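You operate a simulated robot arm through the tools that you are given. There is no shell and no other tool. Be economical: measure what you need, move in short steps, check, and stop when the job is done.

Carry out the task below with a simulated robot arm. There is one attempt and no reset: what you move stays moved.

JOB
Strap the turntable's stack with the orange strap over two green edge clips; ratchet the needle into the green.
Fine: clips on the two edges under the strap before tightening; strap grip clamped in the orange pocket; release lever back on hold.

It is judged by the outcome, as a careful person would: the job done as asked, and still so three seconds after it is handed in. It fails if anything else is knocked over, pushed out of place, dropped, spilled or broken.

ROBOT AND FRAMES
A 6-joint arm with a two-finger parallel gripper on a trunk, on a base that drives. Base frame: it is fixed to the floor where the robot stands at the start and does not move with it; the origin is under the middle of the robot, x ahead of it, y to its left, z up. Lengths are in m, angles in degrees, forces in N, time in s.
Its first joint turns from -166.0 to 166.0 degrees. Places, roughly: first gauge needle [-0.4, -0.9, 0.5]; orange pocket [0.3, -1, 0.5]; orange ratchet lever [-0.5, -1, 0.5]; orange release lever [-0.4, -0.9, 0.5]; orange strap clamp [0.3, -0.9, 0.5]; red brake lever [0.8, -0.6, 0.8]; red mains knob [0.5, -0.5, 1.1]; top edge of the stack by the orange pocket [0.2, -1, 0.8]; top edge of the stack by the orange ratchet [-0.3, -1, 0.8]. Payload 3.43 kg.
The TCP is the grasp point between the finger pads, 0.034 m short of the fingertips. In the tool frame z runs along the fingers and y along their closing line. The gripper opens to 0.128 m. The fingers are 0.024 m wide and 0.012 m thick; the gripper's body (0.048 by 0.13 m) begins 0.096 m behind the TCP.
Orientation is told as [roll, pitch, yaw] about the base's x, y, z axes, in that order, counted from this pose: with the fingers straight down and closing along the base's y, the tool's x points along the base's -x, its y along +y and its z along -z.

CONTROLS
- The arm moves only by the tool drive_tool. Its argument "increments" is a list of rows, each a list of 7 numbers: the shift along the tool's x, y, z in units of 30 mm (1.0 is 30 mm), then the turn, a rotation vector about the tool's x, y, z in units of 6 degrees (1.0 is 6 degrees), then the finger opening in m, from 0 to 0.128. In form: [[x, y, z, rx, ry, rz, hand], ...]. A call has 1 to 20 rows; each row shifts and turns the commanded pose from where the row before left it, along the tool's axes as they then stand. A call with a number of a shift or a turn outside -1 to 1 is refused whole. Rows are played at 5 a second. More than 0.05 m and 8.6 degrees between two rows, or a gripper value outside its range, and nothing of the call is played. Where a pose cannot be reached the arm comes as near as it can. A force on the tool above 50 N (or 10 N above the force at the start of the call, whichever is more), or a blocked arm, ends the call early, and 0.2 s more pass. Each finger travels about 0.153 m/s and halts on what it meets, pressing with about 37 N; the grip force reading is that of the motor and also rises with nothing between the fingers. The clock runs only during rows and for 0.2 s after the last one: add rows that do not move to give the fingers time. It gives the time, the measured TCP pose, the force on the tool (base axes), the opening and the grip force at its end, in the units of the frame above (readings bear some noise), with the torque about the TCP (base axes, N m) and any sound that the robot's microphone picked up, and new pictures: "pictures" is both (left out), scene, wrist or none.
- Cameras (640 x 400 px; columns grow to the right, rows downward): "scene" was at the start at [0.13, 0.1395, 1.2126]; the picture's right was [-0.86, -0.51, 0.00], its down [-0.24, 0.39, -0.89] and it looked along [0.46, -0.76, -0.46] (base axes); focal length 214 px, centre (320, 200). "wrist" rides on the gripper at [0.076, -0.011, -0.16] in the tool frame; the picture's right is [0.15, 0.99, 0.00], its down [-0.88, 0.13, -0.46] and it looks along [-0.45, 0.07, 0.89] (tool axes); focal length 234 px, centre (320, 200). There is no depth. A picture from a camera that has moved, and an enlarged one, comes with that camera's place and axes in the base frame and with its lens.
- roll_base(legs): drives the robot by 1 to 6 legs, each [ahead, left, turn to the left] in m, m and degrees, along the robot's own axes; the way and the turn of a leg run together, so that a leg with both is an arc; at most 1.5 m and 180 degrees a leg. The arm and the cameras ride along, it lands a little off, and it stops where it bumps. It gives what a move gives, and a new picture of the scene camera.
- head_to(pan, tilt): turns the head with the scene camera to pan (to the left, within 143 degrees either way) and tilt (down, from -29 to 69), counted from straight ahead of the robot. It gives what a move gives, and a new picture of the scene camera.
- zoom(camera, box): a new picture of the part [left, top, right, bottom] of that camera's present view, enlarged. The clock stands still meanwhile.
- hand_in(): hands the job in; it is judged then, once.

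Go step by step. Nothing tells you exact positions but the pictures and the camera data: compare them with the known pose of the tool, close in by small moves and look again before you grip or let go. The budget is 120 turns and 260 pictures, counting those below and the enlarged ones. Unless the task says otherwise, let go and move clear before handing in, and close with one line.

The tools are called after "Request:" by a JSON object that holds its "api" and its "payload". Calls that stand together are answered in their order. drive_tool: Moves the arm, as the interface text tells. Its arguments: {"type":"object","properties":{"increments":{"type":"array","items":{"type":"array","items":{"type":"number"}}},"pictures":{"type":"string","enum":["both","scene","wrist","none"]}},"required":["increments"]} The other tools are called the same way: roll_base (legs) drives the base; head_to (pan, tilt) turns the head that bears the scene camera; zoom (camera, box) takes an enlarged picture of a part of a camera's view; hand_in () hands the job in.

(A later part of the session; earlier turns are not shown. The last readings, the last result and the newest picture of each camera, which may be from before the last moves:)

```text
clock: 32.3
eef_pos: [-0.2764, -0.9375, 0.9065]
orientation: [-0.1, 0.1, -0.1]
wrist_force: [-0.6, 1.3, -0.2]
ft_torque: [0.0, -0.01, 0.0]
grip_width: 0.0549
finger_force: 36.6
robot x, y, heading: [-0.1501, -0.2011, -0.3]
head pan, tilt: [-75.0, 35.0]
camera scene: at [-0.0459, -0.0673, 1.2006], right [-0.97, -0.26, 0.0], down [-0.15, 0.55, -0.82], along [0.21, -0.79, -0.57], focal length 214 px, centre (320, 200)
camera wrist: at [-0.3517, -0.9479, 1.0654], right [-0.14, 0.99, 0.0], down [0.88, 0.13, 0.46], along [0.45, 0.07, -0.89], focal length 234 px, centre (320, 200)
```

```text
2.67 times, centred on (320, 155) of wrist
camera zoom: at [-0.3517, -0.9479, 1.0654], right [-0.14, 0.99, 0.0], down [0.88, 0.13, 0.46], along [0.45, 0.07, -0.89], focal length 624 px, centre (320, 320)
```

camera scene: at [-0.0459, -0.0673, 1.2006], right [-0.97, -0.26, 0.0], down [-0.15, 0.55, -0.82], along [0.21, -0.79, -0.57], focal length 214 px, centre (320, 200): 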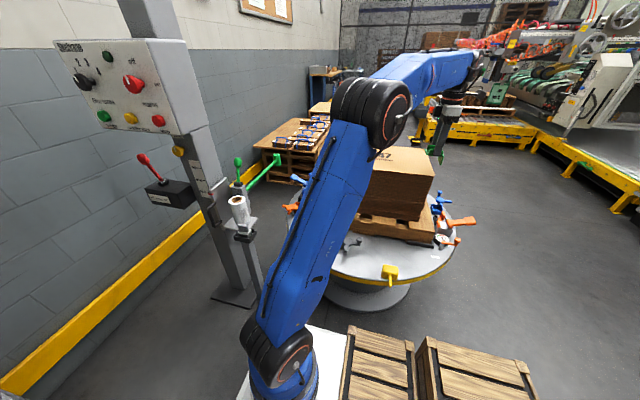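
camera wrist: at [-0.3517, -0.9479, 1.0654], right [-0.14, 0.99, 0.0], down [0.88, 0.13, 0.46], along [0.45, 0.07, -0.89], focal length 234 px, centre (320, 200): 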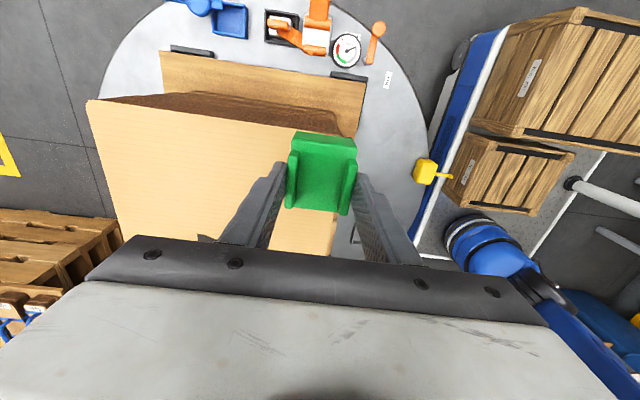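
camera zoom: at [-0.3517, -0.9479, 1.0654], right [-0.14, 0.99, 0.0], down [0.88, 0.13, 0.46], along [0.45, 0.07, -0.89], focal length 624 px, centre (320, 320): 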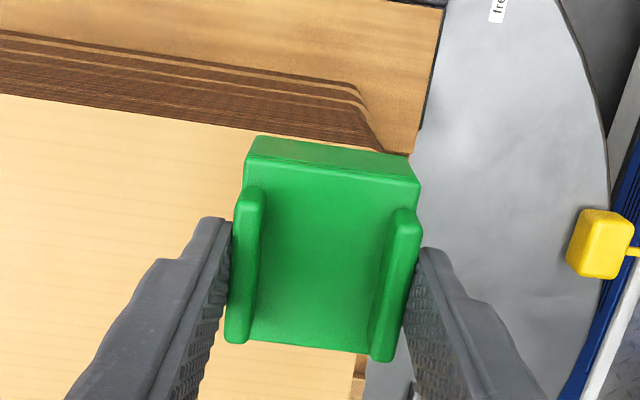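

The box edge is at x about -0.298 and the clip's fold sits 30 mm ahead of the TCP, so x is nearly right. I'll shift y to the strap line and lower to near contact.

Request:
{"api": "drive_tool", "payload": {"increments": [[0, -0.92, 0, 0, 0, 0, 0.045], [0, 0, 1, 0, 0, 0, 0.045], [0, 0, 0.6, 0, 0, 0, 0.045], [0, 0, 0, 0, 0, 0, 0.045]], "pictures": "none"}}

Request:
{"api": "zoom", "payload": {"camera": "wrist", "box": [200, 80, 440, 230]}}

Request:
{"api": "zoom", "payload": {"camera": "scene", "box": [380, 100, 480, 200]}}

```text
clock: 33.3
eef_pos: [-0.2775, -0.9644, 0.859]
orientation: [0.1, 0.0, -0.1]
wrist_force: [0.6, 0.8, -0.6]
ft_torque: [0.03, 0.02, 0.03]
grip_width: 0.055
finger_force: 36.6
robot x, y, heading: [-0.1488, -0.196, -0.3]
head pan, tilt: [-75.0, 35.0]
```

```text
2.67 times, centred on (320, 155) of wrist
camera zoom: at [-0.3523, -0.9747, 1.0178], right [-0.14, 0.99, 0.0], down [0.88, 0.13, 0.46], along [0.45, 0.07, -0.89], focal length 624 px, centre (320, 320)
```

zoom: 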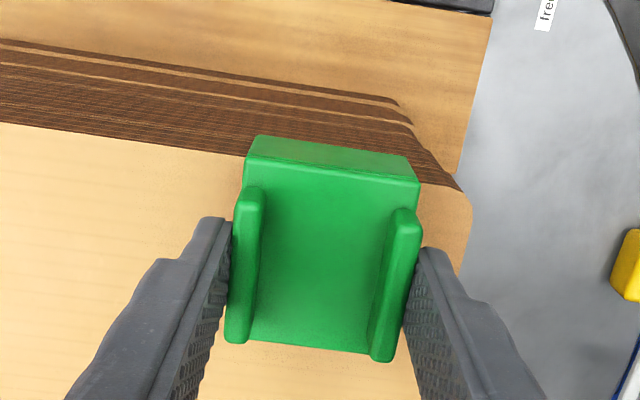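

```text
4.00 times, centred on (430, 150) of scene
camera zoom: at [-0.0459, -0.0673, 1.2006], right [-0.97, -0.26, 0.0], down [-0.15, 0.55, -0.82], along [0.21, -0.79, -0.57], focal length 858 px, centre (-120, 400)
```

zoom: 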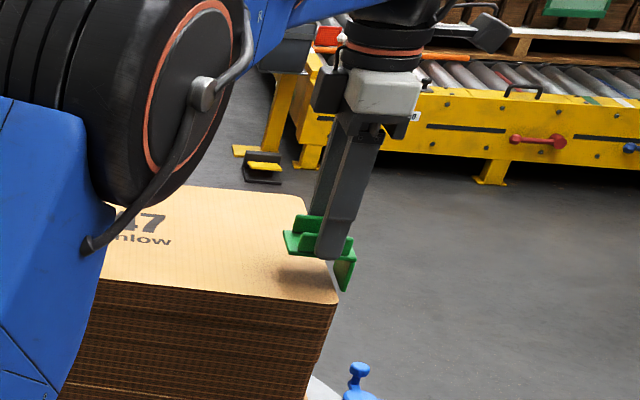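

The clip hovers over the edge with the leg about 3 mm outside the face. I'll lower in small steps, watching the force.

Request:
{"api": "drive_tool", "payload": {"increments": [[0, 0, 0.6, 0, 0, 0, 0.045], [0, 0, 0, 0, 0, 0, 0.045]], "pictures": "none"}}

Request:
{"api": "zoom", "payload": {"camera": "scene", "box": [420, 130, 470, 180]}}

Request:
{"api": "zoom", "payload": {"camera": "wrist", "box": [200, 80, 440, 230]}}

```text
clock: 33.9
eef_pos: [-0.276, -0.9634, 0.8417]
orientation: [0.0, 0.0, -0.1]
wrist_force: [0.3, 0.1, -0.3]
ft_torque: [-0.02, 0.01, -0.04]
grip_width: 0.0548
finger_force: 37.2
robot x, y, heading: [-0.1525, -0.1974, -0.3]
head pan, tilt: [-75.0, 35.0]
```

```text
8.00 times, centred on (445, 155) of scene
camera zoom: at [-0.0459, -0.0673, 1.2006], right [-0.97, -0.26, 0.0], down [-0.15, 0.55, -0.82], along [0.21, -0.79, -0.57], focal length 1716 px, centre (-680, 560)
```

zoom: 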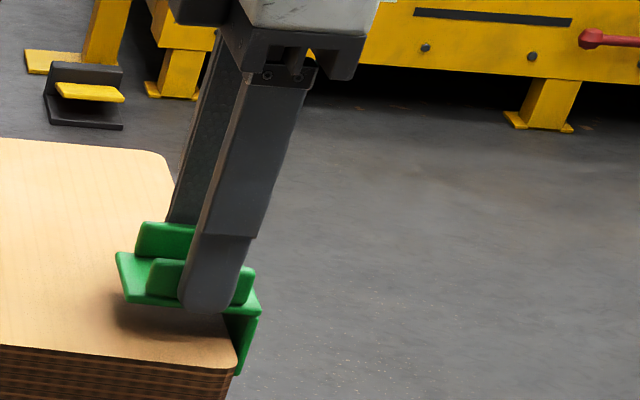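

```text
2.67 times, centred on (320, 155) of wrist
camera zoom: at [-0.352, -0.9745, 0.9996], right [-0.14, 0.99, 0.0], down [0.88, 0.13, 0.46], along [0.45, 0.07, -0.89], focal length 624 px, centre (320, 320)
```

zoom: 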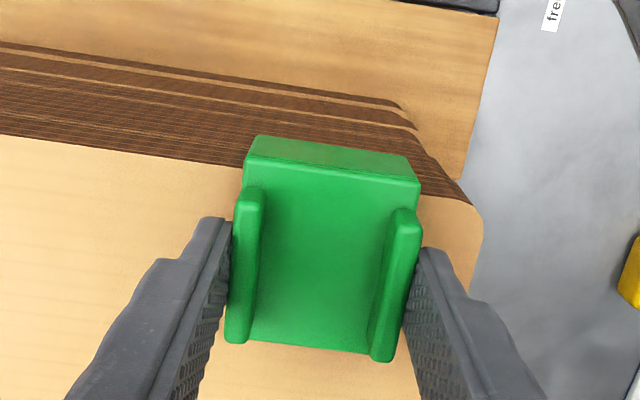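

There is still a small gap beneath the plate. I'll continue down in smaller steps.

Request:
{"api": "drive_tool", "payload": {"increments": [[0, 0, 0.27, 0, 0, 0, 0.045], [0, 0, 0, 0, 0, 0, 0.045]], "pictures": "none"}}

Request:
{"api": "drive_tool", "payload": {"increments": [[0, 0, 0.12, 0, 0, 0, 0.045], [0, 0, 0, 0, 0, 0, 0.045]], "pictures": "none"}}

Request:
{"api": "zoom", "payload": {"camera": "scene", "box": [420, 130, 470, 180]}}

```text
clock: 34.5
eef_pos: [-0.275, -0.9636, 0.8313]
orientation: [0.0, 0.1, -0.2]
wrist_force: [-0.4, 0.5, -0.2]
ft_torque: [0.01, -0.03, 0.03]
grip_width: 0.0551
finger_force: 36.7
robot x, y, heading: [-0.1522, -0.1977, -0.4]
head pan, tilt: [-75.0, 35.0]
```

```text
clock: 35.1
eef_pos: [-0.2766, -0.9635, 0.8287]
orientation: [-0.1, -0.1, -0.1]
wrist_force: [0.3, 0.1, -0.2]
ft_torque: [-0.01, -0.02, -0.02]
grip_width: 0.0548
finger_force: 37.3
robot x, y, heading: [-0.153, -0.1998, 0.0]
head pan, tilt: [-75.0, 35.0]
```

```text
8.00 times, centred on (445, 155) of scene
camera zoom: at [-0.0459, -0.0673, 1.2006], right [-0.97, -0.26, 0.0], down [-0.15, 0.55, -0.82], along [0.21, -0.79, -0.57], focal length 1716 px, centre (-680, 560)
```

zoom: 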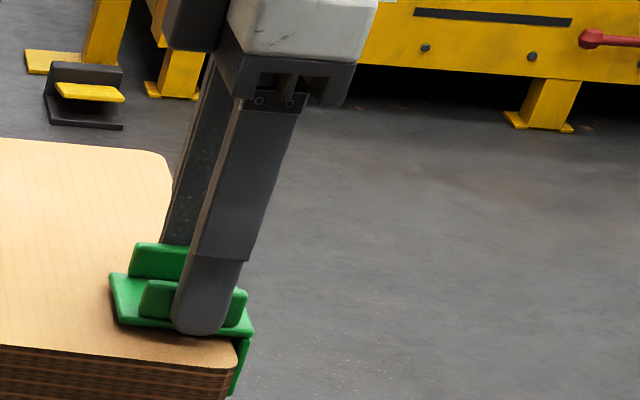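

Request:
{"api": "drive_tool", "payload": {"increments": [[0, 0, 0.1, 0, 0, 0, 0.045], [0, 0, 0, 0, 0, 0, 0.045]], "pictures": "none"}}

Request:
{"api": "drive_tool", "payload": {"increments": [[0, 0, 0.08, 0, 0, 0, 0.045], [0, 0, 0, 0, 0, 0, 0.045]], "pictures": "none"}}

Request:
{"api": "zoom", "payload": {"camera": "scene", "box": [420, 130, 470, 180]}}

```text
clock: 35.7
eef_pos: [-0.2763, -0.9643, 0.8267]
orientation: [0.0, 0.0, -0.1]
wrist_force: [-0.7, 0.8, -0.4]
ft_torque: [-0.03, 0.01, -0.01]
grip_width: 0.0551
finger_force: 36.2
robot x, y, heading: [-0.1508, -0.1998, -0.2]
head pan, tilt: [-75.0, 35.0]
```

```text
clock: 36.3
eef_pos: [-0.2762, -0.9635, 0.8249]
orientation: [-0.2, 0.1, -0.3]
wrist_force: [-2.7, -2.5, 11.1]
ft_torque: [0.0, -0.03, 0.0]
grip_width: 0.055
finger_force: 36.8
robot x, y, heading: [-0.1509, -0.1996, -0.2]
head pan, tilt: [-75.0, 35.0]
```

```text
8.00 times, centred on (445, 155) of scene
camera zoom: at [-0.0459, -0.067, 1.2005], right [-0.97, -0.26, 0.0], down [-0.15, 0.55, -0.82], along [0.21, -0.79, -0.57], focal length 1716 px, centre (-680, 560)
```

zoom: 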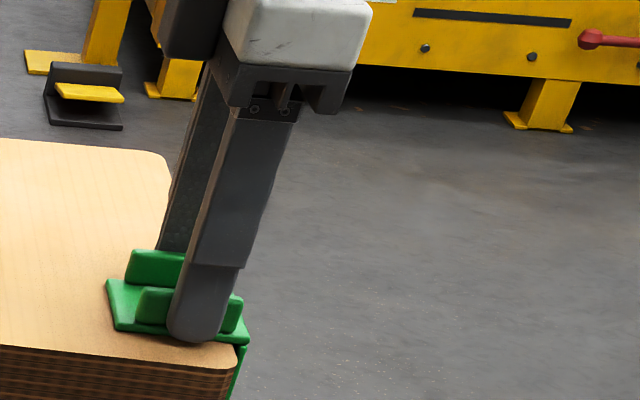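

Contact at 11 N: the clip is seated. I'll nudge it 2 mm against the face, release slowly and rise.

Request:
{"api": "drive_tool", "payload": {"increments": [[-0.07, 0, -0.02, 0, 0, 0, 0.045], [0, 0, 0, 0, 0, 0, 0.06], [0, 0, 0, 0, 0, 0, 0.075], [0, 0, 0, 0, 0, 0, 0.085], [0, 0, -0.5, 0, 0, 0, 0.085], [0, 0, -1, 0, 0, 0, 0.085], [0, 0, -1, 0, 0, 0, 0.085]], "pictures": "wrist"}}

Request:
{"api": "zoom", "payload": {"camera": "scene", "box": [420, 130, 470, 180]}}

```text
clock: 37.9
eef_pos: [-0.2739, -0.9644, 0.8999]
orientation: [0.0, 0.0, -0.1]
wrist_force: [0.2, 0.1, -0.2]
ft_torque: [0.03, -0.02, 0.03]
grip_width: 0.0848
finger_force: 0.1
robot x, y, heading: [-0.1521, -0.2002, 0.0]
head pan, tilt: [-75.0, 35.0]
camera wrist: at [-0.3483, -0.9753, 1.0588], right [-0.14, 0.99, 0.0], down [0.88, 0.13, 0.46], along [0.45, 0.07, -0.89], focal length 234 px, centre (320, 200)
```

wrist: 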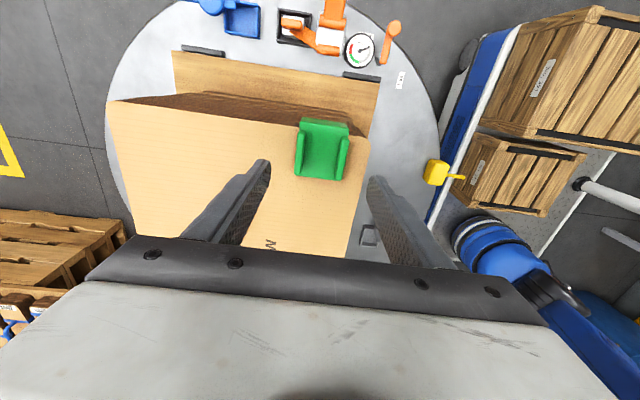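

```text
8.00 times, centred on (445, 155) of scene
camera zoom: at [-0.0459, -0.0673, 1.2006], right [-0.97, -0.26, 0.0], down [-0.15, 0.55, -0.82], along [0.21, -0.79, -0.57], focal length 1716 px, centre (-680, 560)
```

zoom: 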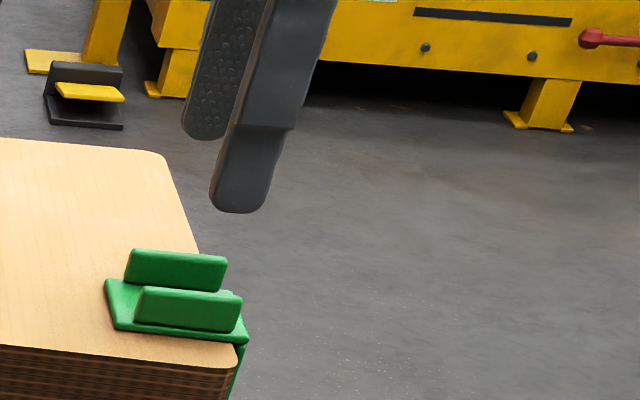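

The clip is seated well over the edge. I'll head back for the second green clip, rising over the box and tracing the path in reverse.

Request:
{"api": "drive_tool", "payload": {"increments": [[0, 0, -1, 0, 0, 0, 0.128], [0, 0, -1, 0, 0, 0, 0.128], [-1, 0.88, -0.4, 0, 0, 0, 0.128], [-1, 0.88, -0.4, 0, 0, 0, 0.128], [-1, 0.88, -0.4, 0, 0, 0, 0.128], [-1, 0.88, -0.4, 0, 0, 0, 0.128], [-1, 0.88, -0.4, 0, 0, 0, 0.128], [-1, 0.88, -0.4, 0, 0, 0, 0.128], [-1, 0.88, -0.4, 0, 0, 0, 0.128], [-1, 0.88, -0.4, 0, 0, 0, 0.128], [-1, 0.88, -0.4, 0, 0, 0, 0.128], [-1, 0.88, -0.4, 0, 0, 0, 0.128], [-1, 0.88, 0, 0, 0, 0, 0.128], [-1, 0.88, 0, 0, 0, 0, 0.128], [-0.9, 0.95, 0, 0, 0, 0, 0.128], [-0.9, 0.95, 0, 0, 0, 0, 0.128], [-0.8, 0.95, 0, 0, 0, 0, 0.128], [-0.8, 0.95, 0, 0, 0, 0, 0.128], [-0.7, 0.95, 0, 0, 0, 0, 0.128]], "pictures": "none"}}

Request:
{"api": "head_to", "payload": {"pan": -25, "tilt": 35}}

```text
clock: 41.9
eef_pos: [0.2112, -0.5063, 1.0779]
orientation: [0.1, 0.1, -0.2]
wrist_force: [0.8, 0.8, -0.2]
ft_torque: [0.03, 0.0, 0.0]
grip_width: 0.1277
finger_force: 0.1
robot x, y, heading: [-0.1512, -0.1991, -0.1]
head pan, tilt: [-75.0, 35.0]
```

```text
clock: 43.1
eef_pos: [0.2106, -0.5068, 1.0783]
orientation: [0.0, 0.2, -0.2]
wrist_force: [0.1, -0.1, 0.9]
ft_torque: [0.01, 0.0, 0.01]
grip_width: 0.1279
finger_force: 0.1
robot x, y, heading: [-0.151, -0.201, -0.1]
head pan, tilt: [-25.0, 35.0]
camera scene: at [0.0113, -0.0194, 1.2005], right [-0.43, -0.9, 0.0], down [-0.52, 0.24, -0.82], along [0.74, -0.35, -0.57], focal length 214 px, centre (320, 200)
```

scene: 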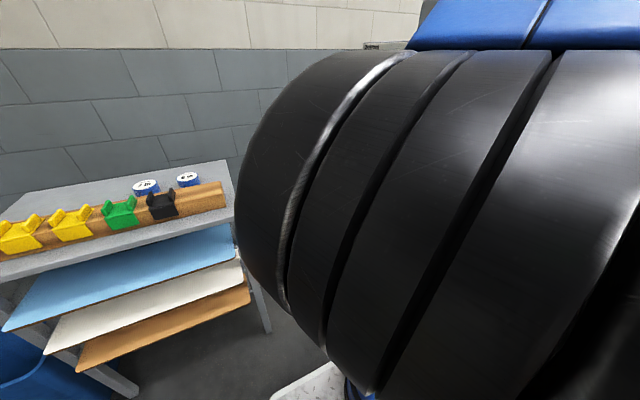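

The elbow is close to the head but rides along with it. I'll roll the base back towards the bench, then swing out.

Request:
{"api": "roll_base", "payload": {"legs": [[0.13, 0.19, 0]]}}

Request:
{"api": "drive_tool", "payload": {"increments": [[-1, 0.9, 0, 0, 0, 0, 0.1], [-1, 0.9, 0, 0, 0, 0, 0.1], [-1, 0.9, 0, 0, 0, 0, 0.1], [-0.6, 1, 0, 0, 0, 0, 0.1], [-0.6, 1, 0, 0, 0, 0, 0.1], [-0.6, 1, 0, 0, 0, 0, 0.1], [-0.4, 1, 0, 0, 0, 0, 0.1], [-0.4, 1, 0, 0, 0, 0, 0.1], [-0.4, 1, 0, 0, 0, 0, 0.1], [-0.4, 1, 0, 0, 0, 0, 0.1], [-0.4, 1, 0, 0, 0, 0, 0.1], [-0.4, 1, 0, 0, 0, 0, 0.1]], "pictures": "both"}}

```text
clock: 44.9
eef_pos: [0.3408, -0.3139, 1.079]
orientation: [0.0, -0.1, -0.3]
wrist_force: [0.0, 0.1, -0.8]
ft_torque: [0.05, 0.01, 0.01]
grip_width: 0.1281
finger_force: 0.0
robot x, y, heading: [-0.0214, -0.0056, -0.4]
head pan, tilt: [-25.0, 35.0]
camera scene: at [0.1414, 0.1723, 1.2005], right [-0.43, -0.9, 0.0], down [-0.52, 0.24, -0.82], along [0.74, -0.35, -0.57], focal length 214 px, centre (320, 200)
```

scene: 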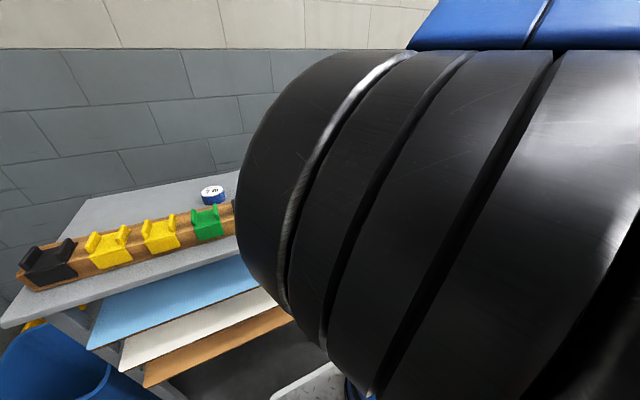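

```text
clock: 47.5
eef_pos: [0.5573, 0.0364, 1.0806]
orientation: [0.0, 0.0, -0.3]
wrist_force: [0.1, -0.5, 0.2]
ft_torque: [0.0, -0.04, -0.04]
grip_width: 0.1
finger_force: 0.2
robot x, y, heading: [-0.0215, -0.0082, -0.5]
head pan, tilt: [-25.0, 35.0]
camera scene: at [0.1412, 0.1722, 1.2006], right [-0.43, -0.9, 0.0], down [-0.52, 0.25, -0.82], along [0.74, -0.35, -0.57], focal length 214 px, centre (320, 200)
camera wrist: at [0.481, 0.027, 1.2383], right [-0.14, 0.99, 0.0], down [0.88, 0.13, 0.46], along [0.45, 0.06, -0.89], focal length 234 px, centre (320, 200)
```

scene: 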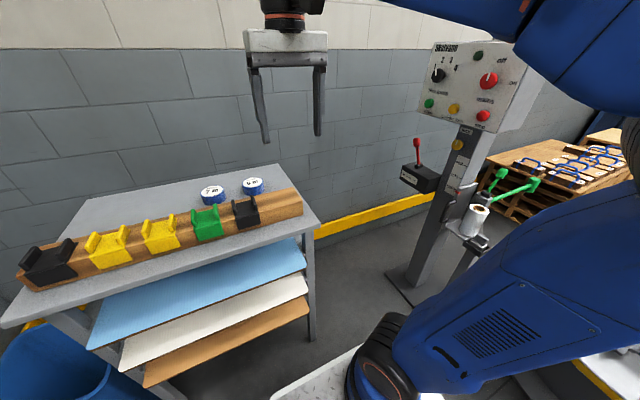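
wrist: 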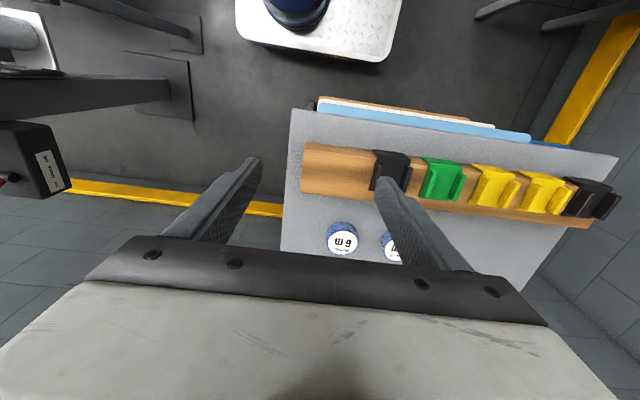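

I'm over the bench again. Moving above the remaining green clip near (0.60, 0.249) and descending partway.

Request:
{"api": "drive_tool", "payload": {"increments": [[-0.22, 1, 0, 0, 0, 0, 0.09], [-0.22, 1, 0, 0, 0, 0, 0.09], [-0.22, 1, 0, 0, 0, 0, 0.09], [-0.22, 1, 0, 0, 0, 0, 0.09], [-0.22, 1, 0, 0, 0, 0, 0.09], [-0.22, 1, 0, 0, 0, 0, 0.09], [-0.22, 1, 0, 0, 0, 0.05, 0.09], [0, 0.08, 1, 0, 0, 0, 0.09], [0, 0, 1, 0, 0, 0, 0.09], [0, 0, 1, 0, 0, 0, 0.09], [0, 0, 1, 0, 0, 0, 0.09], [0, 0, 0.3, 0, 0, 0, 0.09]], "pictures": "both"}}

Request:
{"api": "zoom", "payload": {"camera": "wrist", "box": [200, 100, 440, 250]}}

```text
clock: 50.0
eef_pos: [0.6054, 0.2475, 0.9491]
orientation: [0.1, 0.1, -0.6]
wrist_force: [0.5, -0.4, 0.1]
ft_torque: [-0.01, -0.01, -0.01]
grip_width: 0.09
finger_force: 0.1
robot x, y, heading: [-0.0205, -0.0117, -0.1]
head pan, tilt: [-25.0, 35.0]
camera scene: at [0.1414, 0.1724, 1.2005], right [-0.43, -0.9, 0.0], down [-0.52, 0.24, -0.82], along [0.74, -0.35, -0.57], focal length 214 px, centre (320, 200)
camera wrist: at [0.529, 0.2372, 1.1076], right [-0.14, 0.99, 0.0], down [0.88, 0.12, 0.46], along [0.45, 0.06, -0.89], focal length 234 px, centre (320, 200)
```

scene: 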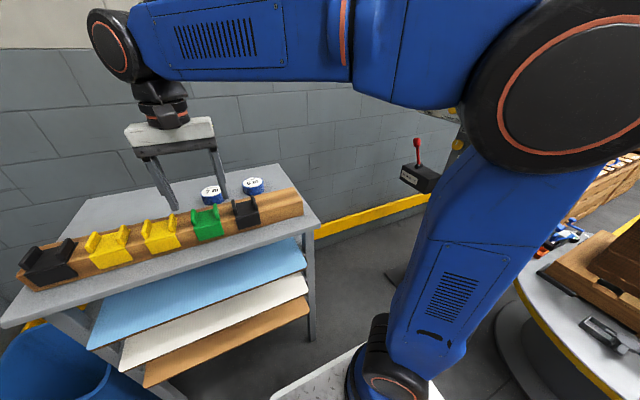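
wrist: 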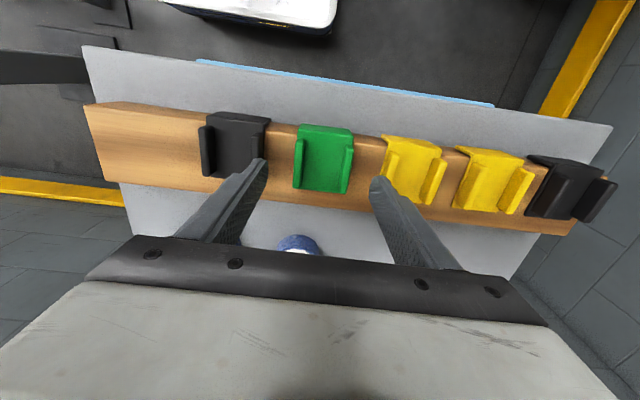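

```text
2.67 times, centred on (320, 175) of wrist
camera zoom: at [0.529, 0.2372, 1.1076], right [-0.14, 0.99, 0.0], down [0.88, 0.12, 0.46], along [0.45, 0.06, -0.89], focal length 624 px, centre (320, 267)
```

zoom: 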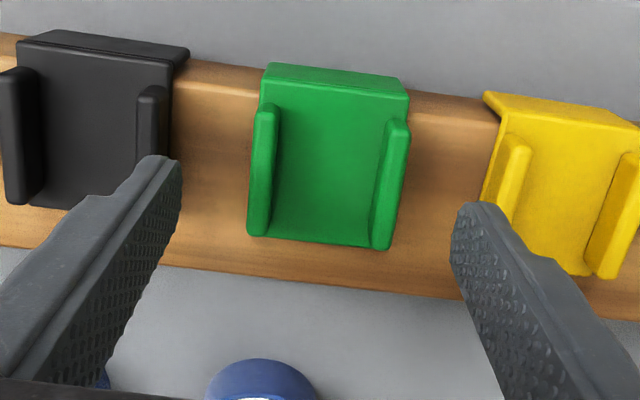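

Aligned within a couple of millimetres. I'll lower to the same grip height as before and close.

Request:
{"api": "drive_tool", "payload": {"increments": [[0, 0.05, 0.6, 0, 0, -0.1, 0.08], [0, 0, 0.5, 0, 0, 0, 0.08], [0, 0, 0.28, 0, 0, 0, 0.08], [0, 0, 0, 0, 0, 0, 0.06], [0, 0, 0, 0, 0, 0, 0.045], [0, 0, 0, 0, 0, 0, 0.045]], "pictures": "wrist"}}

Request:
{"api": "zoom", "payload": {"camera": "scene", "box": [130, 140, 290, 240]}}

```text
clock: 51.5
eef_pos: [0.6046, 0.2464, 0.9082]
orientation: [0.0, -0.1, 0.0]
wrist_force: [0.5, 0.7, 0.5]
ft_torque: [-0.05, 0.0, -0.02]
grip_width: 0.0551
finger_force: 37.4
robot x, y, heading: [-0.0194, -0.0076, -0.2]
head pan, tilt: [-25.0, 35.0]
camera wrist: at [0.5296, 0.2371, 1.067], right [-0.15, 0.99, 0.0], down [0.88, 0.13, 0.46], along [0.45, 0.07, -0.89], focal length 234 px, centre (320, 200)
```

wrist: 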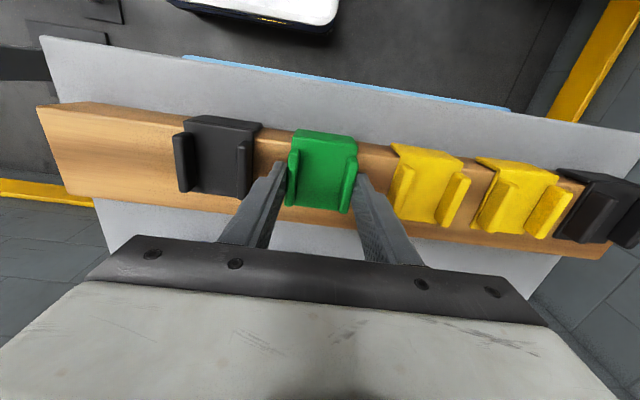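

```text
4.00 times, centred on (210, 190) of scene
camera zoom: at [0.1414, 0.1724, 1.2005], right [-0.43, -0.9, 0.0], down [-0.52, 0.24, -0.82], along [0.74, -0.35, -0.57], focal length 858 px, centre (760, 240)
```

zoom: 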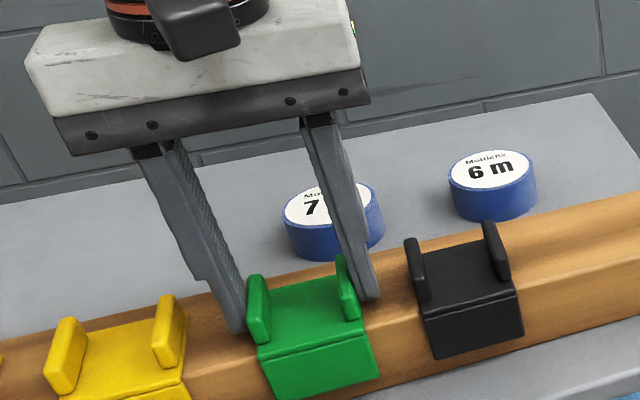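

The second clip is gripped identically. Lifting and swinging back.

Request:
{"api": "drive_tool", "payload": {"increments": [[0, 0, -0.4, 0, 0, 0, 0.045], [0, 0, -1, 0, 0, 0, 0.045], [0, 0, -1, 0, 0, 0, 0.045], [0, 0, -1, 0, 0, 0, 0.045], [0, 0, -1, 0, 0, 0, 0.045], [0, 0, -1, 0, 0, 0, 0.045], [0.22, -1, -0.5, 0, 0, 0, 0.045], [0.22, -1, 0, 0, 0, 0, 0.045], [0.22, -1, 0, 0, 0, 0, 0.045], [0.22, -1, 0, 0, 0, 0, 0.045], [0.22, -1, 0, 0, 0, 0, 0.045], [0.22, -1, 0, 0, 0, 0, 0.045], [0.22, -1, 0, 0, 0, 0, 0.045], [0.4, -1, 0, 0, 0, 0, 0.045], [0.4, -1, 0, 0, 0, 0, 0.045], [0.4, -1, 0, 0, 0, 0, 0.045], [0.4, -1, 0, 0, 0, 0, 0.045], [0.4, -1, 0, 0, 0, 0, 0.045], [0.4, -1, 0, 0, 0, 0, 0.045]], "pictures": "none"}}

Request:
{"api": "drive_tool", "payload": {"increments": [[0.6, -1, 0, 0, 0, 0, 0.045], [0.6, -1, 0, 0, 0, 0, 0.045], [0.6, -1, 0, 0, 0, 0, 0.045], [1, -0.9, 0, 0, 0, 0, 0.045], [1, -0.9, 0, 0, 0, 0, 0.045], [1, -0.9, 0, 0, 0, 0, 0.045]], "pictures": "wrist"}}

Request:
{"api": "roll_base", "payload": {"legs": [[-0.13, -0.19, 0]]}}

```text
clock: 55.5
eef_pos: [0.4873, -0.1378, 1.0857]
orientation: [0.0, 0.0, 0.0]
wrist_force: [-0.2, -0.3, -1.5]
ft_torque: [0.01, 0.0, -0.01]
grip_width: 0.0553
finger_force: 36.9
robot x, y, heading: [-0.0231, -0.0067, -0.4]
head pan, tilt: [-25.0, 35.0]
```

```text
clock: 56.9
eef_pos: [0.3417, -0.31, 1.0878]
orientation: [0.0, -0.1, 0.1]
wrist_force: [0.2, 0.1, 0.1]
ft_torque: [0.0, 0.0, 0.0]
grip_width: 0.0552
finger_force: 37.0
robot x, y, heading: [-0.0237, -0.0056, -0.5]
head pan, tilt: [-25.0, 35.0]
camera wrist: at [0.2657, -0.321, 1.2462], right [-0.15, 0.99, 0.0], down [0.88, 0.13, 0.46], along [0.45, 0.07, -0.89], focal length 234 px, centre (320, 200)
```

wrist: 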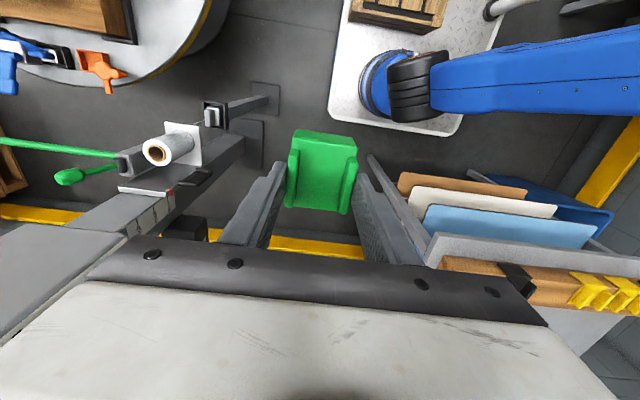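

```text
clock: 58.6
eef_pos: [0.2145, -0.4963, 1.0867]
orientation: [0.0, 0.1, 0.1]
wrist_force: [-0.7, 0.3, -0.3]
ft_torque: [-0.02, 0.01, -0.02]
grip_width: 0.0554
finger_force: 37.1
robot x, y, heading: [-0.1521, -0.1958, -0.2]
head pan, tilt: [-25.0, 35.0]
camera scene: at [0.013, -0.0153, 1.2005], right [-0.42, -0.91, 0.0], down [-0.52, 0.24, -0.82], along [0.74, -0.35, -0.57], focal length 214 px, centre (320, 200)
```

scene: 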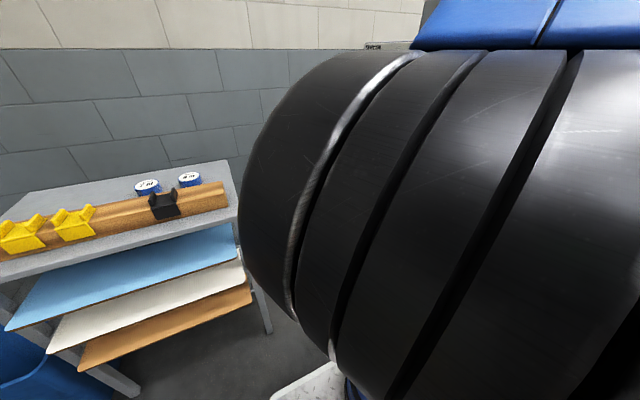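

I'll move clear towards the stack and turn the tool by -180° in two stages.

Request:
{"api": "drive_tool", "payload": {"increments": [[0.95, -1, 0, 0, 0, 0, 0.045], [0.95, -1, 0, 0, 0, 0, 0.045], [0.95, -1, 0, 0, 0, 0, 0.045], [0.95, -1, 0, 0, 0, 0, 0.045], [0, 0, 0, 0, 0, 1, 0.045], [0, 0, 0, 0, 0, 1, 0.045], [0, 0, 0, 0, 0, 1, 0.045], [0, 0, 0, 0, 0, 1, 0.045], [0, 0, 0, 0, 0, 1, 0.045], [0, 0, 0, 0, 0, 1, 0.045], [0, 0, 0, 0, 0, 1, 0.045], [0, 0, 0, 0, 0, 1, 0.045], [0, 0, 0, 0, 0, 1, 0.045], [0, 0, 0, 0, 0, 1, 0.045], [0, 0, 0, 0, 0, 1, 0.045], [0, 0, 0, 0, 0, 1, 0.045], [0, 0, 0, 0, 0, 1, 0.045], [0, 0, 0, 0, 0, 1, 0.045], [0, 0, 0, 0, 0, 1, 0.045]], "pictures": "wrist"}}

Request:
{"api": "head_to", "payload": {"pan": -75, "tilt": 35}}

```text
clock: 62.6
eef_pos: [0.1003, -0.618, 1.0881]
orientation: [0.0, 0.1, -89.9]
wrist_force: [0.6, 0.5, 0.4]
ft_torque: [-0.03, 0.01, 0.0]
grip_width: 0.0553
finger_force: 36.7
robot x, y, heading: [-0.149, -0.1935, -0.2]
head pan, tilt: [-25.0, 35.0]
camera wrist: at [0.0895, -0.5416, 1.2461], right [0.99, 0.15, 0.0], down [0.13, -0.88, 0.46], along [0.07, -0.45, -0.89], focal length 234 px, centre (320, 200)
```

wrist: 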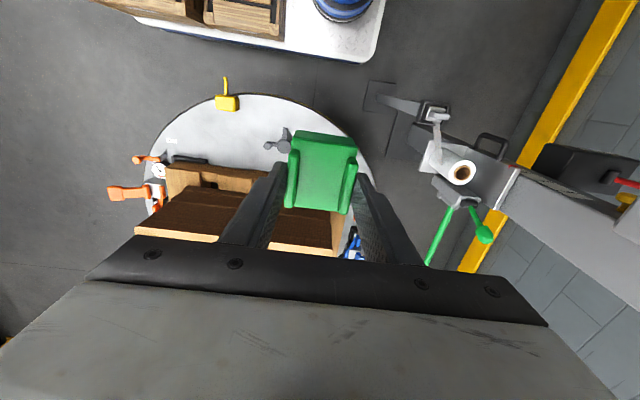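

```text
clock: 63.8
eef_pos: [0.1017, -0.6171, 1.0871]
orientation: [-0.1, 0.1, -89.8]
wrist_force: [0.0, -0.5, -0.7]
ft_torque: [-0.01, 0.01, 0.01]
grip_width: 0.0552
finger_force: 37.1
robot x, y, heading: [-0.1493, -0.1974, -0.1]
head pan, tilt: [-75.0, 35.0]
camera scene: at [-0.0441, -0.0631, 1.2005], right [-0.97, -0.26, 0.0], down [-0.15, 0.55, -0.82], along [0.21, -0.79, -0.57], focal length 214 px, centre (320, 200)
```

scene: 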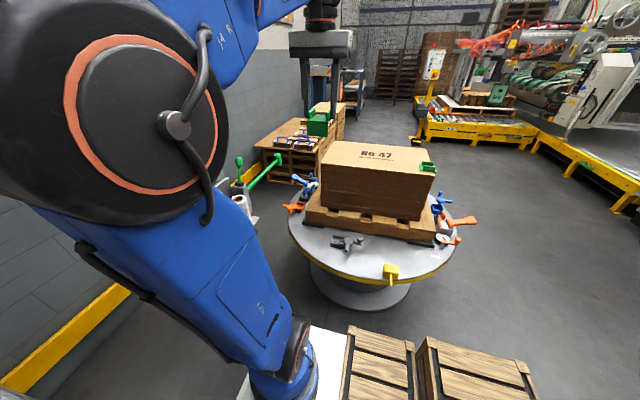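

Rotating the rest of the way and moving towards the pocket-side edge.

Request:
{"api": "drive_tool", "payload": {"increments": [[0, 0, 0, 0, 0, 1, 0.045], [0, 0, 0, 0, 0, 1, 0.045], [0, 0, 0, 0, 0, 1, 0.045], [0, 0, 0, 0, 0, 1, 0.045], [0, 0, 0, 0, 0, 1, 0.045], [0, 0, 0, 0, 0, 1, 0.045], [0, 0, 0, 0, 0, 1, 0.045], [0, 0, 0, 0, 0, 1, 0.045], [0, 0, 0, 0, 0, 1, 0.045], [0, 0, 0, 0, 0, 1, 0.045], [0, 0, 0, 0, 0, 1, 0.045], [0, 0, 0, 0, 0, 1, 0.045], [0, 0, 0, 0, 0, 1, 0.045], [0, 0, 0, 0, 0, 1, 0.045], [0, 0, 0, 0, 0, 1, 0.045], [0.3, 1, 0, 0, 0, 0, 0.045], [0.3, 1, 0, 0, 0, 0, 0.045], [0.3, 1, 0.5, 0, 0, 0, 0.045], [0.3, 1, 0.5, 0, 0, 0, 0.045], [0.3, 1, 0.5, 0, 0, 0, 0.045]], "pictures": "both"}}

```text
clock: 68.0
eef_pos: [0.1483, -0.7666, 1.0422]
orientation: [0.1, -0.1, -179.8]
wrist_force: [-0.7, 0.5, 0.1]
ft_torque: [-0.07, -0.01, 0.0]
grip_width: 0.0552
finger_force: 37.2
robot x, y, heading: [-0.1485, -0.1965, 0.0]
head pan, tilt: [-75.0, 35.0]
camera scene: at [-0.0443, -0.0628, 1.2005], right [-0.97, -0.26, 0.0], down [-0.15, 0.55, -0.82], along [0.21, -0.79, -0.57], focal length 214 px, centre (320, 200)
camera wrist: at [0.224, -0.7553, 1.2012], right [0.15, -0.99, 0.0], down [-0.88, -0.13, 0.46], along [-0.45, -0.07, -0.89], focal length 234 px, centre (320, 200)
```

scene: 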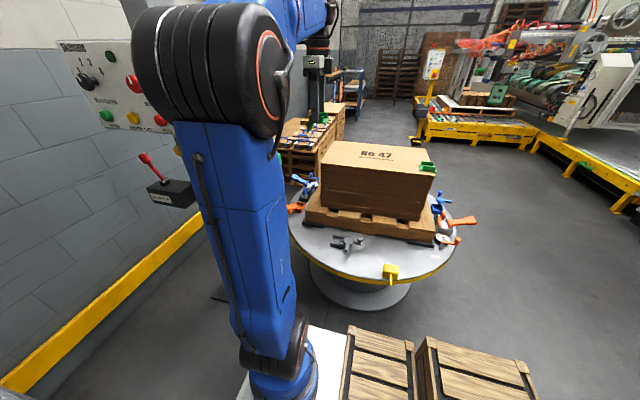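
wrist: 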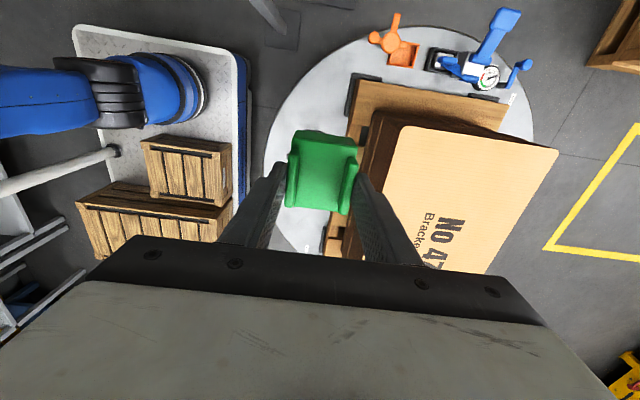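

The pocket-side edge measures x about 0.176. I'll move over (0.155, -0.965) and come down to z 0.90.

Request:
{"api": "drive_tool", "payload": {"increments": [[0.03, 0.945, 0.67, 0, 0, 0, 0.045], [0.03, 0.945, 0.67, 0, 0, 0, 0.045], [0.03, 0.945, 0.67, 0, 0, 0, 0.045], [0.03, 0.945, 0.67, 0, 0, 0, 0.045], [0.03, 0.945, 0.67, 0, 0, 0, 0.045], [0.03, 0.945, 0.67, 0, 0, 0, 0.045], [0.03, 0.945, 0.67, 0, 0, 0, 0.045], [0, 0, 0, 0, 0, 0, 0.045]], "pictures": "wrist"}}

Request:
{"api": "zoom", "payload": {"camera": "wrist", "box": [200, 80, 440, 230]}}

Request:
{"api": "zoom", "payload": {"camera": "wrist", "box": [240, 0, 400, 100]}}

```text
clock: 69.8
eef_pos: [0.1524, -0.9651, 0.9012]
orientation: [0.0, -0.1, -179.8]
wrist_force: [-0.1, 0.0, -0.7]
ft_torque: [0.0, 0.01, 0.0]
grip_width: 0.0551
finger_force: 37.0
robot x, y, heading: [-0.1484, -0.1976, 0.1]
head pan, tilt: [-75.0, 35.0]
camera wrist: at [0.2291, -0.9525, 1.0607], right [0.15, -0.99, 0.0], down [-0.88, -0.13, 0.46], along [-0.45, -0.07, -0.89], focal length 234 px, centre (320, 200)
```

wrist: 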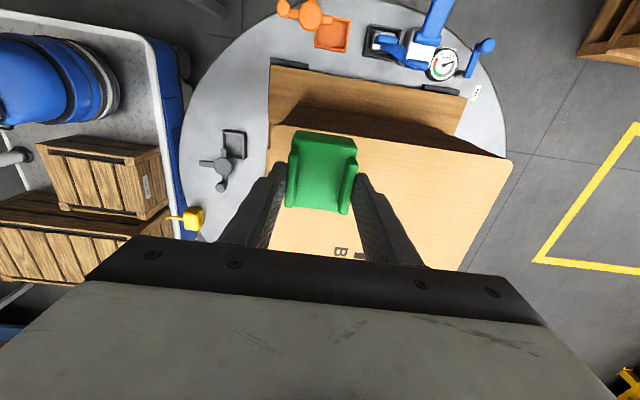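

```text
2.67 times, centred on (320, 155) of wrist
camera zoom: at [0.2291, -0.9525, 1.0607], right [0.15, -0.99, 0.0], down [-0.88, -0.13, 0.46], along [-0.45, -0.07, -0.89], focal length 624 px, centre (320, 320)
```

zoom: 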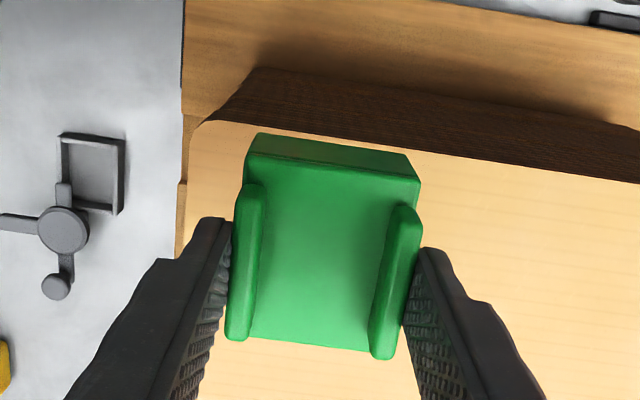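

```text
4.00 times, centred on (320, 50) of wrist
camera zoom: at [0.2291, -0.9525, 1.0607], right [0.15, -0.99, 0.0], down [-0.88, -0.13, 0.46], along [-0.45, -0.07, -0.89], focal length 937 px, centre (320, 800)
```

zoom: 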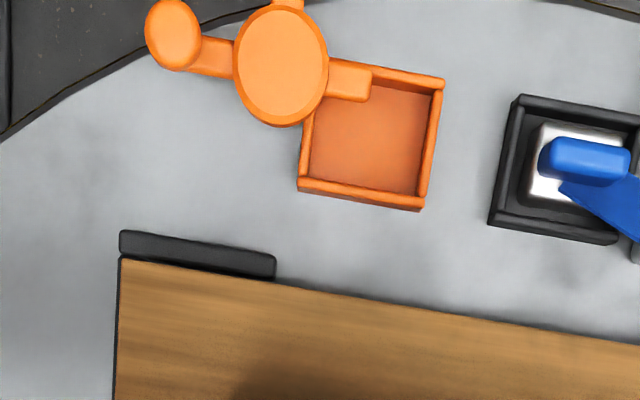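

Everything lines up: edge at about 0.176 and clip fold at about 0.183. I'll lower to just above contact.

Request:
{"api": "drive_tool", "payload": {"increments": [[0, 0, 0.8, 0, 0, 0, 0.045], [0, 0, 0.8, 0, 0, 0, 0.045], [0, 0, 0.65, 0, 0, 0, 0.045], [0, 0, 0, 0, 0, 0, 0.045]], "pictures": "none"}}

Request:
{"api": "zoom", "payload": {"camera": "wrist", "box": [200, 80, 440, 230]}}

Request:
{"api": "zoom", "payload": {"camera": "scene", "box": [290, 110, 370, 190]}}

```text
clock: 70.8
eef_pos: [0.1543, -0.9657, 0.8343]
orientation: [0.0, 0.0, -179.7]
wrist_force: [3.5, 0.4, -1.8]
ft_torque: [0.04, -0.12, 0.02]
grip_width: 0.0552
finger_force: 37.6
robot x, y, heading: [-0.1455, -0.1952, -0.2]
head pan, tilt: [-75.0, 35.0]
```

```text
2.67 times, centred on (320, 155) of wrist
camera zoom: at [0.2294, -0.9534, 0.992], right [0.15, -0.99, 0.0], down [-0.88, -0.13, 0.46], along [-0.45, -0.07, -0.89], focal length 624 px, centre (320, 320)
```

zoom: 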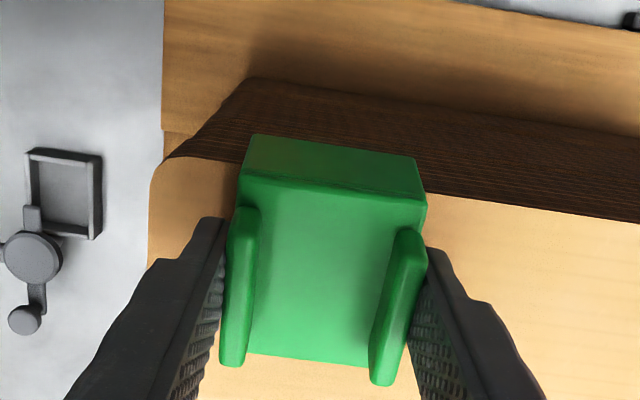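

```text
5.00 times, centred on (330, 150) of scene
camera zoom: at [-0.044, -0.0633, 1.2005], right [-0.97, -0.26, 0.0], down [-0.15, 0.55, -0.82], along [0.21, -0.79, -0.57], focal length 1072 px, centre (270, 450)
```

zoom: 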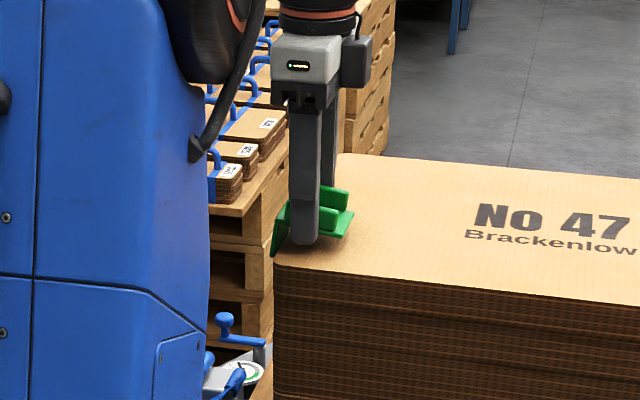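

The leg seems to have touched the box edge and shifted the clip in the grip slightly. I'll lift and inspect.

Request:
{"api": "drive_tool", "payload": {"increments": [[0, 0, -0.5, 0, 0, 0, 0.045], [0, 0, -0.7, 0, 0, 0, 0.045], [0, 0, 0, 0, 0, 0, 0.045]], "pictures": "none"}}

Request:
{"api": "zoom", "payload": {"camera": "wrist", "box": [200, 80, 440, 230]}}

Request:
{"api": "zoom", "payload": {"camera": "scene", "box": [300, 120, 360, 180]}}

```text
clock: 71.5
eef_pos: [0.1523, -0.9646, 0.8688]
orientation: [0.0, 0.0, -179.8]
wrist_force: [0.5, 0.7, -0.9]
ft_torque: [-0.05, 0.04, 0.02]
grip_width: 0.0553
finger_force: 37.0
robot x, y, heading: [-0.1532, -0.1955, -0.2]
head pan, tilt: [-75.0, 35.0]
```

```text
2.67 times, centred on (320, 155) of wrist
camera zoom: at [0.2287, -0.9536, 1.0284], right [0.15, -0.99, 0.0], down [-0.88, -0.13, 0.46], along [-0.45, -0.07, -0.89], focal length 624 px, centre (320, 320)
```

zoom: 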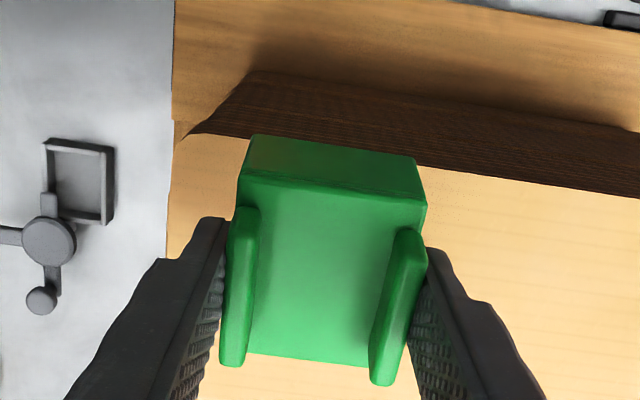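

```text
6.67 times, centred on (330, 150) of scene
camera zoom: at [-0.0442, -0.0632, 1.2006], right [-0.97, -0.26, 0.0], down [-0.15, 0.55, -0.82], along [0.21, -0.79, -0.57], focal length 1430 px, centre (253, 533)
```

zoom: 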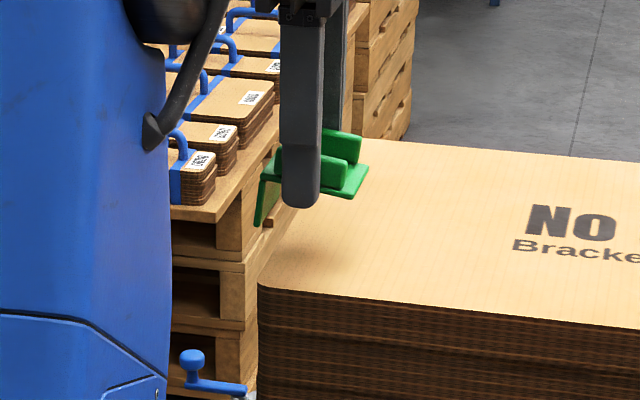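

The clip has pitched slightly in the fingers, leg outward. I'll move 4 mm outward so the leg clears, then press its inner edge onto the box top to level it.

Request:
{"api": "drive_tool", "payload": {"increments": [[0.15, 0, 0.6, 0, 0, 0, 0.045], [0, 0, 0.45, 0, 0, 0, 0.045], [0, 0, 0.2, 0, 0, 0, 0.045], [0, 0, 0, 0, 0, 0, 0.045]], "pictures": "none"}}

Request:
{"api": "zoom", "payload": {"camera": "wrist", "box": [200, 80, 440, 230]}}

Request:
{"api": "zoom", "payload": {"camera": "scene", "box": [300, 120, 360, 180]}}

```text
clock: 72.5
eef_pos: [0.1579, -0.9663, 0.8319]
orientation: [0.0, 0.0, -179.8]
wrist_force: [-0.3, 1.2, -0.2]
ft_torque: [0.01, -0.02, -0.02]
grip_width: 0.0552
finger_force: 37.0
robot x, y, heading: [-0.1482, -0.1957, -0.5]
head pan, tilt: [-75.0, 35.0]
```

```text
2.67 times, centred on (320, 155) of wrist
camera zoom: at [0.2343, -0.9541, 0.9905], right [0.15, -0.99, 0.0], down [-0.88, -0.13, 0.46], along [-0.45, -0.07, -0.89], focal length 624 px, centre (320, 320)
```

zoom: 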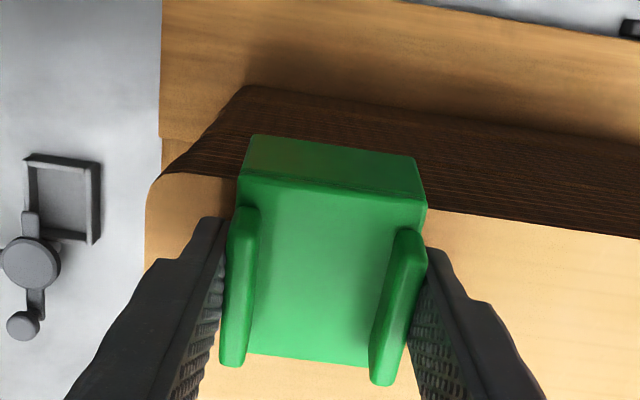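

```text
6.67 times, centred on (330, 150) of scene
camera zoom: at [-0.0441, -0.0633, 1.2006], right [-0.97, -0.26, 0.0], down [-0.15, 0.55, -0.82], along [0.21, -0.79, -0.57], focal length 1430 px, centre (253, 533)
```

zoom: 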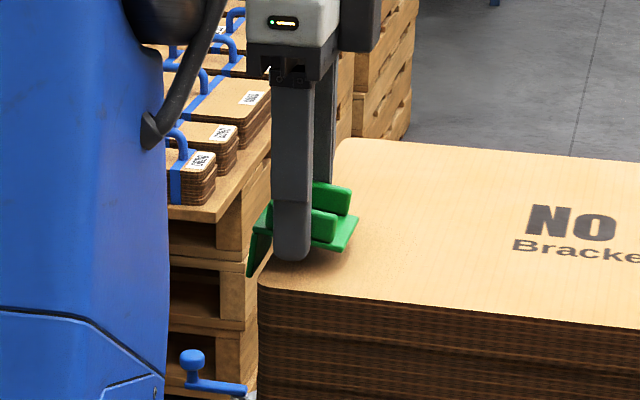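

Request:
{"api": "drive_tool", "payload": {"increments": [[0, 0, 0.15, 0, 0, 0, 0.045], [0, 0, 0, 0, 0, 0, 0.045]], "pictures": "none"}}

Request:
{"api": "drive_tool", "payload": {"increments": [[0, 0, 0.1, 0, 0, 0, 0.045], [0, 0, 0, 0, 0, 0, 0.045]], "pictures": "none"}}

Request:
{"api": "zoom", "payload": {"camera": "wrist", "box": [200, 80, 440, 230]}}

Request:
{"api": "zoom", "payload": {"camera": "scene", "box": [300, 120, 360, 180]}}

```text
clock: 73.2
eef_pos: [0.1582, -0.9662, 0.8284]
orientation: [0.1, -0.1, -179.8]
wrist_force: [0.6, 0.0, -0.1]
ft_torque: [-0.01, 0.0, -0.02]
grip_width: 0.055
finger_force: 36.9
robot x, y, heading: [-0.1481, -0.1952, -0.1]
head pan, tilt: [-75.0, 35.0]
```

```text
clock: 73.8
eef_pos: [0.1591, -0.9659, 0.8245]
orientation: [0.0, 0.1, -179.8]
wrist_force: [0.2, 0.3, -1.0]
ft_torque: [0.0, 0.0, -0.02]
grip_width: 0.0548
finger_force: 36.6
robot x, y, heading: [-0.1493, -0.1924, -0.2]
head pan, tilt: [-75.0, 35.0]
```

```text
2.67 times, centred on (320, 155) of wrist
camera zoom: at [0.2345, -0.9541, 0.9835], right [0.15, -0.99, 0.0], down [-0.88, -0.13, 0.46], along [-0.45, -0.07, -0.89], focal length 624 px, centre (320, 320)
```

zoom: 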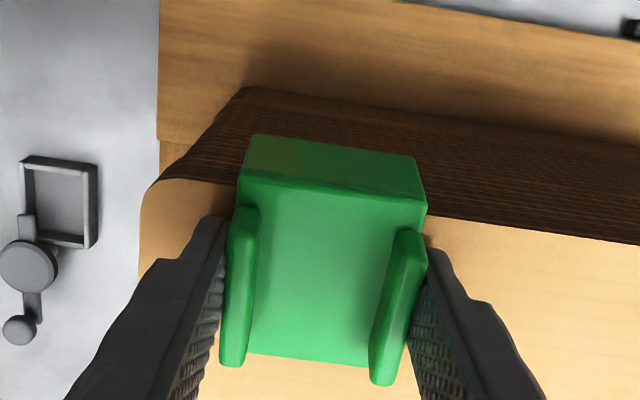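

```text
6.67 times, centred on (330, 150) of scene
camera zoom: at [-0.0441, -0.0633, 1.2006], right [-0.97, -0.26, 0.0], down [-0.15, 0.55, -0.82], along [0.21, -0.79, -0.57], focal length 1430 px, centre (253, 533)
```

zoom: 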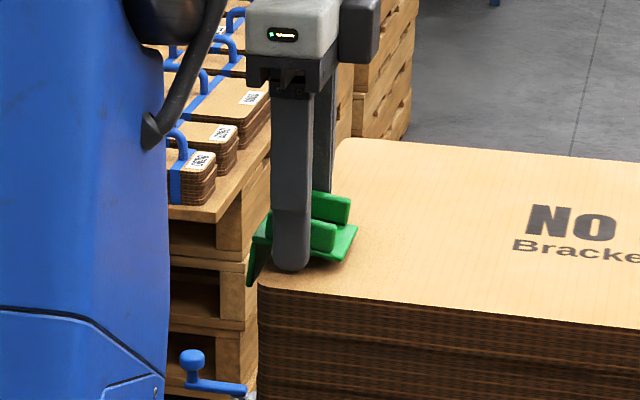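

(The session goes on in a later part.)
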